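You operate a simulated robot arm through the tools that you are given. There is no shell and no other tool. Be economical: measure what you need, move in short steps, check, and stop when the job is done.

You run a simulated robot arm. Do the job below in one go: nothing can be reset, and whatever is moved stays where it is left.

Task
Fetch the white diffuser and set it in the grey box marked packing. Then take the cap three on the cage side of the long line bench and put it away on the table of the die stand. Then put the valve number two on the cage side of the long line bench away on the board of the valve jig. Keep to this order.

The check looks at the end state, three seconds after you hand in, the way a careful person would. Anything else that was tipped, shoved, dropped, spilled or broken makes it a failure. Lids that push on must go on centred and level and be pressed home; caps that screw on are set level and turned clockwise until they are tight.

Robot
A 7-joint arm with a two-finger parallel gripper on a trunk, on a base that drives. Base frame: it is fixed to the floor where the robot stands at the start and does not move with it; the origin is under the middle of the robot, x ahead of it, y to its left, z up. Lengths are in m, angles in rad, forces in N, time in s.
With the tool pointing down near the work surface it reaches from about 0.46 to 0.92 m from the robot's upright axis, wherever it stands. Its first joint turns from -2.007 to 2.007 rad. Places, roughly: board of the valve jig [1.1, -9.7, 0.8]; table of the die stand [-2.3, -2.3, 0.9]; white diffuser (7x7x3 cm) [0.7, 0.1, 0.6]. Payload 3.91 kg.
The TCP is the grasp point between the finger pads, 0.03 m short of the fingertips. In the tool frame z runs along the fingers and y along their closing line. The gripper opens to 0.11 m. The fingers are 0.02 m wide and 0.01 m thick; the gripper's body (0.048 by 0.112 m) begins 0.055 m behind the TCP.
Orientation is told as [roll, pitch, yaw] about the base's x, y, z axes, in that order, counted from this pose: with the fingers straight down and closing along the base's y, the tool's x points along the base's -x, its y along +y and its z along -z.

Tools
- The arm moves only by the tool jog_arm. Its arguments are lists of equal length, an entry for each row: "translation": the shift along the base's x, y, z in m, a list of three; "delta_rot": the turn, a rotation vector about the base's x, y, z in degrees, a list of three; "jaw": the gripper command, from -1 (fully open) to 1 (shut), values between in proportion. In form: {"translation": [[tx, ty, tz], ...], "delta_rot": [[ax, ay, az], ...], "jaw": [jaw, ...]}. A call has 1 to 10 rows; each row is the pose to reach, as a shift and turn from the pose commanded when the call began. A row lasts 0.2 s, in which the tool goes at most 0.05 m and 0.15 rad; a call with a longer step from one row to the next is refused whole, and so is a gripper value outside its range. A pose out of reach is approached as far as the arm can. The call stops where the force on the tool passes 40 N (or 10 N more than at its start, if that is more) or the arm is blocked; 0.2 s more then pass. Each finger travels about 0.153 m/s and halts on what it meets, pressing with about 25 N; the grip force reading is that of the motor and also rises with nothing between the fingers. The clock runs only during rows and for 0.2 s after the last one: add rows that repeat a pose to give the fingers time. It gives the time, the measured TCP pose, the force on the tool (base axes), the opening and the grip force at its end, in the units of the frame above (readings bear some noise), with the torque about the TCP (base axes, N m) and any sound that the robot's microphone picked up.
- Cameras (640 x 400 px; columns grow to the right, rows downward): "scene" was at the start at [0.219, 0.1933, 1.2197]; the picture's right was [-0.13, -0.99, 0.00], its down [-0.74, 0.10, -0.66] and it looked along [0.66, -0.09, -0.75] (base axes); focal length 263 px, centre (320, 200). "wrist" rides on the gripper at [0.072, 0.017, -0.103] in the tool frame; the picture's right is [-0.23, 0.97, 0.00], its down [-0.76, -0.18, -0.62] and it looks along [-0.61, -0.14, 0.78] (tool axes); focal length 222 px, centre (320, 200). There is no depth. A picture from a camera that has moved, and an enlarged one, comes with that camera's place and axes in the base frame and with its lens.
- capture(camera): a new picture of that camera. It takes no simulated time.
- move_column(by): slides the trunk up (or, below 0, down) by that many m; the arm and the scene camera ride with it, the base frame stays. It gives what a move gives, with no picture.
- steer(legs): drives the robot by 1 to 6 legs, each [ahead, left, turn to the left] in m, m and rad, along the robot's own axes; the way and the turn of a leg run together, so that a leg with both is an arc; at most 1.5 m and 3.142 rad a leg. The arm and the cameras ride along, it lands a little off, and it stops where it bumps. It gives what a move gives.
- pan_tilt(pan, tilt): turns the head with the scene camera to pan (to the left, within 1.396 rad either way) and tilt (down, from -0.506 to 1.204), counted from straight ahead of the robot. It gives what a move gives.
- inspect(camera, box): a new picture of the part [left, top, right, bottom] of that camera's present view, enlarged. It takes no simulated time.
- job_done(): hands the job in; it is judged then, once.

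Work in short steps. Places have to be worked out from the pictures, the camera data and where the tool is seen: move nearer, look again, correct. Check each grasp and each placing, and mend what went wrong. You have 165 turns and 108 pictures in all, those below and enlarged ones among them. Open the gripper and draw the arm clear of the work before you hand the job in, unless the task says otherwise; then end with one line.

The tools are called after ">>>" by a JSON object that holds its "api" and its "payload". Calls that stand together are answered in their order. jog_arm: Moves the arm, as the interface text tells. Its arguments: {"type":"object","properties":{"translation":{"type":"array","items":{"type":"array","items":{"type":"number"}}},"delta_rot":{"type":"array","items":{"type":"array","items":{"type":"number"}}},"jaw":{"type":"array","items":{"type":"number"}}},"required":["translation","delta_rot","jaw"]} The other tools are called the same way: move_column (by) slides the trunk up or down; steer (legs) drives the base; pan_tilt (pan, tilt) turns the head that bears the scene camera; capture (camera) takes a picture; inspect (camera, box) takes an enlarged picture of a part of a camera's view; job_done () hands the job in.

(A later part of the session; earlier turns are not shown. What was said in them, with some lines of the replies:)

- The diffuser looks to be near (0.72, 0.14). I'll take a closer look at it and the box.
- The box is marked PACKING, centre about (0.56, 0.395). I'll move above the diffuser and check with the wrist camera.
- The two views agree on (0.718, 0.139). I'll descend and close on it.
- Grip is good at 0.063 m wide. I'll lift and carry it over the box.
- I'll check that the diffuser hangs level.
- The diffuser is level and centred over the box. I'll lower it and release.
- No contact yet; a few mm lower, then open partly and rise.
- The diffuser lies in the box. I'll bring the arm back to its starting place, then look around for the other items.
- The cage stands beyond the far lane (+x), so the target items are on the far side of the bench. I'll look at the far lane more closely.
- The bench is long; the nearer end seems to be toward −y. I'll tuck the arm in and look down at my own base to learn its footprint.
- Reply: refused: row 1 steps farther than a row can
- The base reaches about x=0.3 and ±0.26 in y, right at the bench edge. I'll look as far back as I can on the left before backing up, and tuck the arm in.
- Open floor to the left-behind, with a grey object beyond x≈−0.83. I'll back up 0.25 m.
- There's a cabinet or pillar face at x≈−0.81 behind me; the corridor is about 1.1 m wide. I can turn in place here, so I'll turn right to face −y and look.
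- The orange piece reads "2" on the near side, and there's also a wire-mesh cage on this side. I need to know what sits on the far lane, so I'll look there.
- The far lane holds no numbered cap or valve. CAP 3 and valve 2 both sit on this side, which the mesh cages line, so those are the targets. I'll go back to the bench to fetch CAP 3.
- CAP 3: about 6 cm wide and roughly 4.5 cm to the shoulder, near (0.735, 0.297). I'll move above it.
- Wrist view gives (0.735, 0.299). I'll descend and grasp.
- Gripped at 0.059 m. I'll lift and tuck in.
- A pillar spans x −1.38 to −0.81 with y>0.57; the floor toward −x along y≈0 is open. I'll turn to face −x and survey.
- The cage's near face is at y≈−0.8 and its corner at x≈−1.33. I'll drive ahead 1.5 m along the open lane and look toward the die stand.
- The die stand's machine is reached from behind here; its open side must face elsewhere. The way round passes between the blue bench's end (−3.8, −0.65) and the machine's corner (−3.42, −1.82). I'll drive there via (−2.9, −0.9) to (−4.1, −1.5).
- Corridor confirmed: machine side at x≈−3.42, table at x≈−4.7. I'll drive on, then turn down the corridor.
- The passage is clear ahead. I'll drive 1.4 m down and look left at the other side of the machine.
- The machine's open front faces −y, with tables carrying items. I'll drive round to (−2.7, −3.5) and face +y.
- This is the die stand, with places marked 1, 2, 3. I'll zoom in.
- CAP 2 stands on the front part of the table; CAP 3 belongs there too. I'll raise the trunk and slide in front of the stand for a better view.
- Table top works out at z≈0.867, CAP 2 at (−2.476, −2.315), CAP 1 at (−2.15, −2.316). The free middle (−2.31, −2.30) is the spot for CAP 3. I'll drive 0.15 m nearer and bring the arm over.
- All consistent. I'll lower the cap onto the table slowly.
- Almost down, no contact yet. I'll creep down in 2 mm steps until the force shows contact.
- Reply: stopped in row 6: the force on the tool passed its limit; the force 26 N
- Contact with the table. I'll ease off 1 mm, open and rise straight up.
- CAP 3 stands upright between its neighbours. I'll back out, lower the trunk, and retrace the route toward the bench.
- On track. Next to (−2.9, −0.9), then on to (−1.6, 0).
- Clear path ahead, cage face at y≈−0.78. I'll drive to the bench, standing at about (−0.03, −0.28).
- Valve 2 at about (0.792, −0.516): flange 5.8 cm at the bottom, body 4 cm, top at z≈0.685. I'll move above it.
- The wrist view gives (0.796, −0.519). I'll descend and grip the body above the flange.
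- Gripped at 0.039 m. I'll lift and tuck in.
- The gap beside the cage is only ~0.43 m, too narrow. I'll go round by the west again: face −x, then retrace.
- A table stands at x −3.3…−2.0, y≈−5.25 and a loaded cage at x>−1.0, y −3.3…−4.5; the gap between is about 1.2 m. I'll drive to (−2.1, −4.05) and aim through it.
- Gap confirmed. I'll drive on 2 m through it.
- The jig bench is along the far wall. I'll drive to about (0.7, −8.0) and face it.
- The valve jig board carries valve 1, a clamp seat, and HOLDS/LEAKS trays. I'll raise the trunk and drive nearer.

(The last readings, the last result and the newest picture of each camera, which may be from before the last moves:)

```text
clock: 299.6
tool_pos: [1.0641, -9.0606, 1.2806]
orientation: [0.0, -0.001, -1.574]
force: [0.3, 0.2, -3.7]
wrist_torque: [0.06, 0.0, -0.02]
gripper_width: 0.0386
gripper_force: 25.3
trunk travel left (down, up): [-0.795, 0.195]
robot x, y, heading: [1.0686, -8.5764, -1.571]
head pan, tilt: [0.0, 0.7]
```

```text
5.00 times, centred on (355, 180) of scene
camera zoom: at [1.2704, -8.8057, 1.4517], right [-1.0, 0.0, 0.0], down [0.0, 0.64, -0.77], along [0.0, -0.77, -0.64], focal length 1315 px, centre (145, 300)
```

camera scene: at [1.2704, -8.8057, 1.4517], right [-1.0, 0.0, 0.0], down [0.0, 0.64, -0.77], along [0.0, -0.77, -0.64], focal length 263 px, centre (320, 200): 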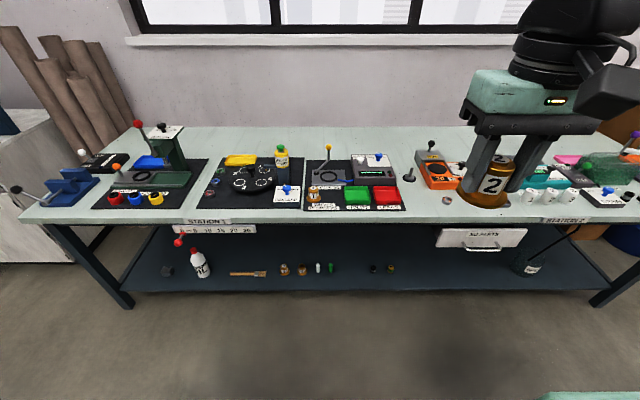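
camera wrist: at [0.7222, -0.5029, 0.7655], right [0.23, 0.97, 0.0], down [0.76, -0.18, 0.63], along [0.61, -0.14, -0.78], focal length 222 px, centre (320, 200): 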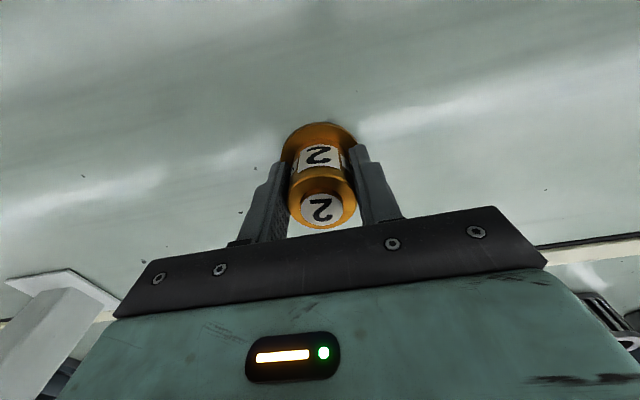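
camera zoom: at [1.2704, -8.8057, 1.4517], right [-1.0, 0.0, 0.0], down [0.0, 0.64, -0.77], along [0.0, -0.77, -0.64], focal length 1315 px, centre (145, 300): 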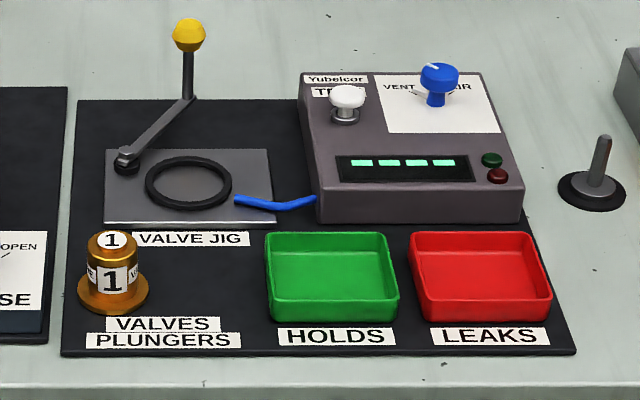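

The board has a "VALVES / PLUNGERS" place with valve 1; there's room for valve 2 just to its right, in front of the jig, about (1.22, −9.615). I'll drive closer, then turn the tool 90° so that the fingers open front-to-back there.

>>> {"api": "steer", "payload": {"legs": [[0.27, 0.12, 0]]}}

>>> {"api": "jog_arm", "payload": {"translation": [[0, 0, 0], [0, 0, 0], [0, 0, 0], [0, 0, 0], [0, 0, 0], [0, 0, 0], [0, 0, 0], [0, 0, 0], [0, 0, 0], [0, 0, 0]], "delta_rot": [[0, 0, 8], [0, 0, 16], [0, 0, 24], [0, 0, 32], [0, 0, 40], [0, 0, 48], [0, 0, 56], [0, 0, 64], [0, 0, 72], [0, 0, 80]], "jaw": [0.9, 0.9, 0.9, 0.9, 0.9, 0.9, 0.9, 0.9, 0.9, 0.9]}}

>>> {"api": "capture", "payload": {"camera": "scene"}}

```text
clock: 301.6
tool_pos: [1.1791, -9.3311, 1.2805]
orientation: [0.001, -0.002, -1.578]
force: [-0.1, 0.6, -4.4]
wrist_torque: [0.02, 0.0, 0.01]
gripper_width: 0.0387
gripper_force: 24.9
trunk travel left (down, up): [-0.795, 0.195]
robot x, y, heading: [1.1854, -8.8484, -1.578]
head pan, tilt: [0.0, 0.7]
```

```text
clock: 303.9
tool_pos: [1.1794, -9.3319, 1.2805]
orientation: [0.0, -0.002, -0.181]
force: [-0.3, 0.4, -3.9]
wrist_torque: [0.02, 0.06, 0.0]
gripper_width: 0.0386
gripper_force: 24.8
trunk travel left (down, up): [-0.795, 0.195]
robot x, y, heading: [1.1856, -8.8461, -1.581]
head pan, tilt: [0.0, 0.7]
```

```text
48 pictures are left
camera scene: at [1.3869, -9.078, 1.4517], right [-1.0, 0.01, 0.0], down [0.0, 0.64, -0.76], along [-0.01, -0.76, -0.64], focal length 263 px, centre (320, 200)
```

scene: 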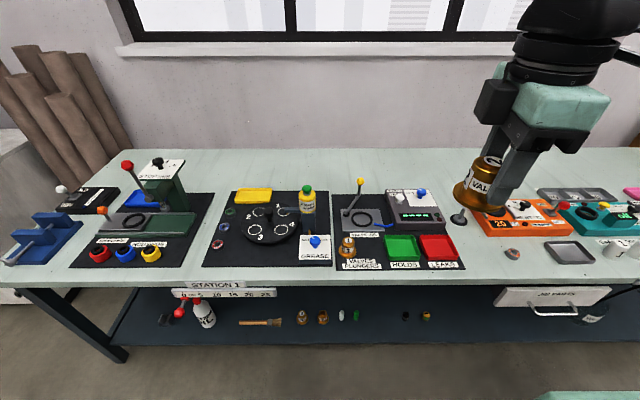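

>>> {"api": "inspect", "payload": {"camera": "scene", "box": [325, 170, 475, 280]}}

```text
3.64 times, centred on (400, 225) of scene
camera zoom: at [1.3869, -9.078, 1.4517], right [-1.0, 0.01, 0.0], down [0.0, 0.64, -0.76], along [-0.01, -0.76, -0.64], focal length 956 px, centre (29, 109)
```

zoom: 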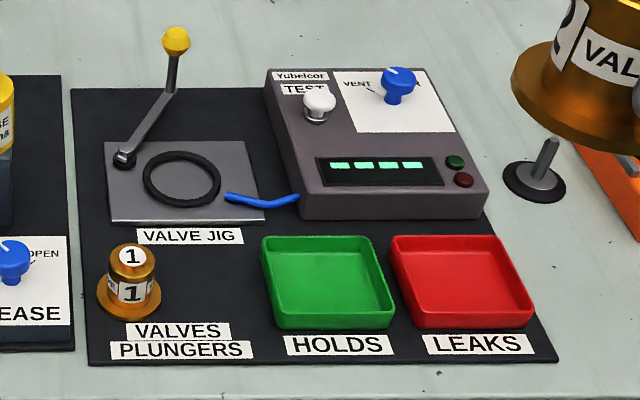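

Two views agree: board z≈0.79, valve 1 at (1.29, −9.608), free spot (1.218, −9.607). I'll finish the turn and move above it.

>>> {"api": "jog_arm", "payload": {"translation": [[0.004, -0.028, -0.03], [0.008, -0.056, -0.06], [0.012, -0.084, -0.09], [0.016, -0.112, -0.12], [0.02, -0.14, -0.15], [0.024, -0.168, -0.18], [0.028, -0.196, -0.21], [0.032, -0.224, -0.24], [0.036, -0.252, -0.27], [0.039, -0.275, -0.3]], "delta_rot": [[0, 0, 2], [0, 0, 4], [0, 0, 6], [0, 0, 8], [0, 0, 10.4], [0, 0, 10.4], [0, 0, 10.4], [0, 0, 10.4], [0, 0, 10.4], [0, 0, 10.4]], "jaw": [0.9, 0.9, 0.9, 0.9, 0.9, 0.9, 0.9, 0.9, 0.9, 0.9]}}

>>> {"api": "capture", "payload": {"camera": "wrist"}}

>>> {"api": "capture", "payload": {"camera": "scene"}}

```text
clock: 306.1
tool_pos: [1.218, -9.6073, 0.9794]
orientation: [-0.001, -0.004, 0.0]
force: [0.3, 0.5, -4.1]
wrist_torque: [-0.04, 0.04, 0.06]
gripper_width: 0.0385
gripper_force: 25.0
trunk travel left (down, up): [-0.795, 0.195]
robot x, y, heading: [1.1873, -8.8474, -1.573]
head pan, tilt: [0.0, 0.7]
```

```text
46 pictures are left
camera wrist: at [1.1451, -9.5913, 1.0837], right [0.23, 0.97, 0.0], down [0.76, -0.18, 0.62], along [0.61, -0.14, -0.78], focal length 222 px, centre (320, 200)
```

wrist: 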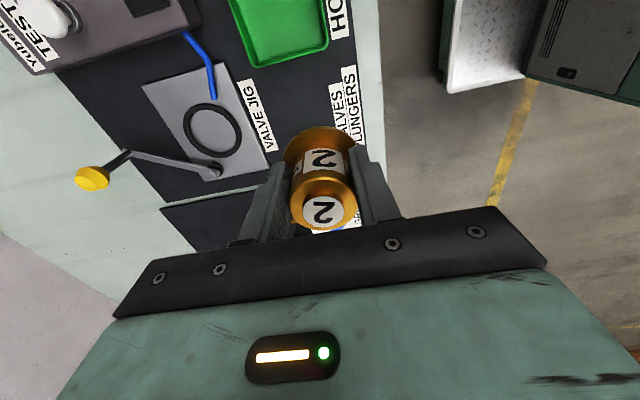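

```text
45 pictures are left
camera scene: at [1.3869, -9.0776, 1.4518], right [-1.0, 0.01, 0.0], down [0.0, 0.64, -0.77], along [-0.01, -0.77, -0.64], focal length 263 px, centre (320, 200)
```

scene: 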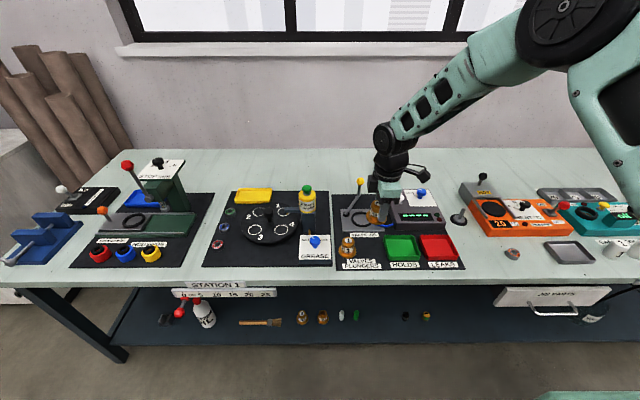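

The tray edge lies at x≈1.166, valve 1 at 1.29, so I'll use x=1.215. I'll descend most of the way and check.

>>> {"api": "jog_arm", "payload": {"translation": [[-0.003, 0, -0.04], [-0.003, 0, -0.08], [-0.003, 0, -0.11], [-0.003, 0, -0.125]], "delta_rot": [[0, 0, 0], [0, 0, 0], [0, 0, 0], [0, 0, 0]], "jaw": [0.9, 0.9, 0.9, 0.9]}}

>>> {"api": "inspect", "payload": {"camera": "scene", "box": [325, 170, 475, 280]}}

```text
clock: 307.1
tool_pos: [1.2137, -9.6084, 0.8546]
orientation: [0.001, -0.002, -0.001]
force: [0.3, -0.4, -2.9]
wrist_torque: [0.02, 0.02, -0.02]
gripper_width: 0.0385
gripper_force: 25.0
trunk travel left (down, up): [-0.795, 0.195]
robot x, y, heading: [1.1842, -8.849, -1.579]
head pan, tilt: [0.0, 0.7]
```

```text
3.64 times, centred on (400, 225) of scene
camera zoom: at [1.3869, -9.078, 1.4517], right [-1.0, 0.01, 0.0], down [0.0, 0.64, -0.76], along [-0.01, -0.76, -0.64], focal length 956 px, centre (29, 109)
```

zoom: 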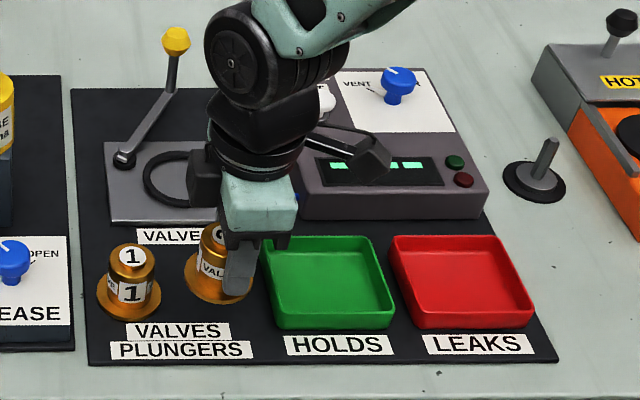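

Well positioned between valve 1 and the tray. I'll creep down to contact.

>>> {"api": "jog_arm", "payload": {"translation": [[0, 0, -0.006], [0, 0, -0.012], [0, 0, -0.016], [0, 0, -0.019], [0, 0, -0.021], [0, 0, -0.023], [0, 0, -0.025], [0, 0, -0.027], [0, 0, -0.029], [0, 0, -0.03]], "delta_rot": [[0, 0, 0], [0, 0, 0], [0, 0, 0], [0, 0, 0], [0, 0, 0], [0, 0, 0], [0, 0, 0], [0, 0, 0], [0, 0, 0], [0, 0, 0]], "jaw": [0.9, 0.9, 0.9, 0.9, 0.9, 0.9, 0.9, 0.9, 0.9, 0.9]}}

>>> {"api": "inspect", "payload": {"camera": "scene", "box": [325, 200, 425, 280]}}

```text
clock: 309.2
tool_pos: [1.2156, -9.6062, 0.8259]
orientation: [0.0, -0.001, -0.001]
force: [0.3, 0.5, -3.1]
wrist_torque: [0.01, 0.02, -0.02]
gripper_width: 0.0382
gripper_force: 24.7
trunk travel left (down, up): [-0.795, 0.195]
robot x, y, heading: [1.1852, -8.8496, -1.577]
head pan, tilt: [0.0, 0.7]
```

```text
5.00 times, centred on (375, 240) of scene
camera zoom: at [1.3869, -9.0781, 1.4516], right [-1.0, 0.01, 0.0], down [0.0, 0.64, -0.76], along [-0.01, -0.76, -0.64], focal length 1315 px, centre (45, 0)
```

zoom: 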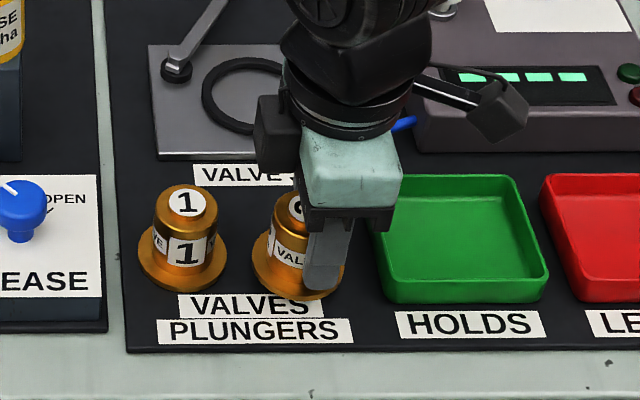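

Still no contact. I'll shift 8 mm back off the label and creep further down.

>>> {"api": "jog_arm", "payload": {"translation": [[0, -0.004, 0], [0, -0.008, 0], [0, -0.008, -0.003], [0, -0.008, -0.005], [0, -0.008, -0.007], [0, -0.008, -0.009], [0, -0.008, -0.011], [0, -0.008, -0.013], [0, -0.008, -0.015], [0, -0.008, -0.016]], "delta_rot": [[0, 0, 0], [0, 0, 0], [0, 0, 0], [0, 0, 0], [0, 0, 0], [0, 0, 0], [0, 0, 0], [0, 0, 0], [0, 0, 0], [0, 0, 0]], "jaw": [0.9, 0.9, 0.9, 0.9, 0.9, 0.9, 0.9, 0.9, 0.9, 0.9]}}

>>> {"api": "inspect", "payload": {"camera": "scene", "box": [325, 200, 425, 280]}}

```text
clock: 311.4
tool_pos: [1.2157, -9.6145, 0.8108]
orientation: [0.0, -0.003, 0.001]
force: [-1.8, 5.2, 8.3]
wrist_torque: [0.17, -0.3, 0.16]
gripper_width: 0.0384
gripper_force: 24.9
trunk travel left (down, up): [-0.795, 0.195]
robot x, y, heading: [1.1823, -8.8493, -1.575]
head pan, tilt: [0.0, 0.7]
```

```text
5.00 times, centred on (375, 240) of scene
camera zoom: at [1.3867, -9.0774, 1.452], right [-1.0, 0.01, 0.0], down [0.0, 0.64, -0.77], along [-0.01, -0.77, -0.64], focal length 1315 px, centre (45, 0)
```

zoom: 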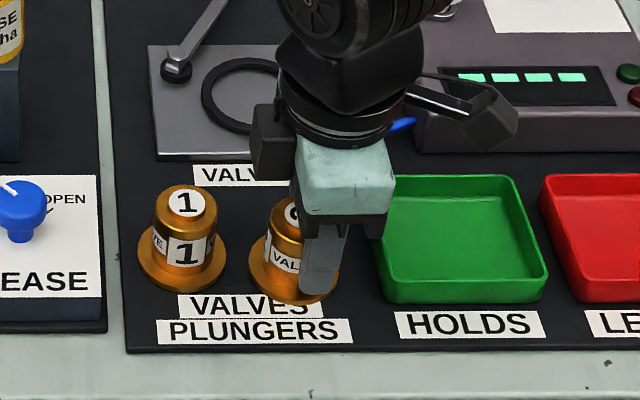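

In contact. I'll ease up 1 mm, open moderately and rise straight up.

>>> {"api": "jog_arm", "payload": {"translation": [[0, 0, 0.001], [0, 0, 0.001], [0, 0, 0.001], [0, 0, 0.02], [0, 0, 0.06], [0, 0, 0.11], [0, 0, 0.16], [0, 0, 0.2]], "delta_rot": [[0, 0, 0], [0, 0, 0], [0, 0, 0], [0, 0, 0], [0, 0, 0], [0, 0, 0], [0, 0, 0], [0, 0, 0]], "jaw": [0.9, -0.4, -0.4, -0.4, -0.4, -0.4, -0.4, -0.4]}}

>>> {"api": "jog_arm", "payload": {"translation": [[0, 0.03, 0.03], [0, 0.06, 0.06], [0, 0.09, 0.09], [0, 0.12, 0.12], [0, 0.15, 0.15], [0, 0.18, 0.18], [0, 0.21, 0.21], [0, 0.25, 0.21]], "delta_rot": [[0, 0, 0], [0, 0, 0], [0, 0, 0], [0, 0, 0], [0, 0, 0], [0, 0, 0], [0, 0, 0], [0, 0, 0]], "jaw": [-0.4, -0.4, -0.4, -0.4, -0.4, -0.4, -0.4, -0.4]}}

>>> {"api": "inspect", "payload": {"camera": "scene", "box": [325, 170, 475, 280]}}

```text
clock: 313.2
tool_pos: [1.2149, -9.6131, 1.0107]
orientation: [0.0, -0.002, 0.0]
force: [0.1, -0.1, -0.9]
wrist_torque: [0.0, 0.0, 0.02]
gripper_width: 0.0769
gripper_force: 0.0
trunk travel left (down, up): [-0.795, 0.195]
robot x, y, heading: [1.1829, -8.8471, -1.578]
head pan, tilt: [0.0, 0.7]
```

```text
clock: 315.1
tool_pos: [1.2156, -9.3635, 1.2191]
orientation: [0.003, -0.002, 0.001]
force: [-0.9, -1.1, -0.1]
wrist_torque: [0.02, 0.0, 0.01]
gripper_width: 0.077
gripper_force: 0.0
trunk travel left (down, up): [-0.795, 0.195]
robot x, y, heading: [1.1855, -8.8504, -1.578]
head pan, tilt: [0.0, 0.7]
```

```text
3.64 times, centred on (400, 225) of scene
camera zoom: at [1.3869, -9.0785, 1.4516], right [-1.0, 0.01, 0.0], down [0.0, 0.64, -0.76], along [-0.01, -0.76, -0.64], focal length 956 px, centre (29, 109)
```

zoom: 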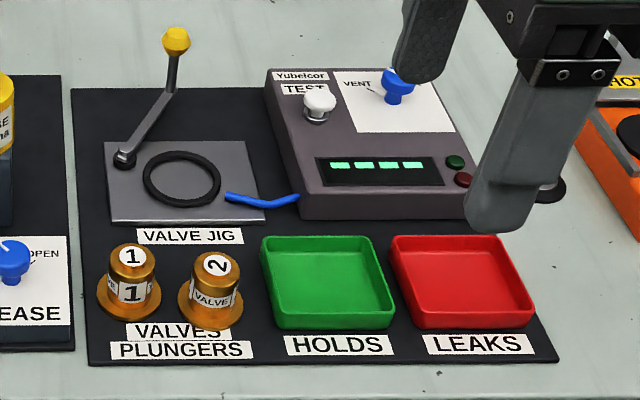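

CAP 3 and valve 2 are upright in place, the gripper is open and the arm is clear. I'm handing the job in.

>>> {"api": "job_done", "payload": {}}

```text
The job is handed in.
```

All three pieces are put away and the job is handed in: the white diffuser lies in the packing box, cap 3 stands on the die stand table between caps 2 and 1, and valve 2 stands next to valve 1 on the valve jig board. I took "cage side" to mean the side of the bench facing the wire-mesh cages. I saw no numbered cap or valve on the far side, which faces the wheeled cage.
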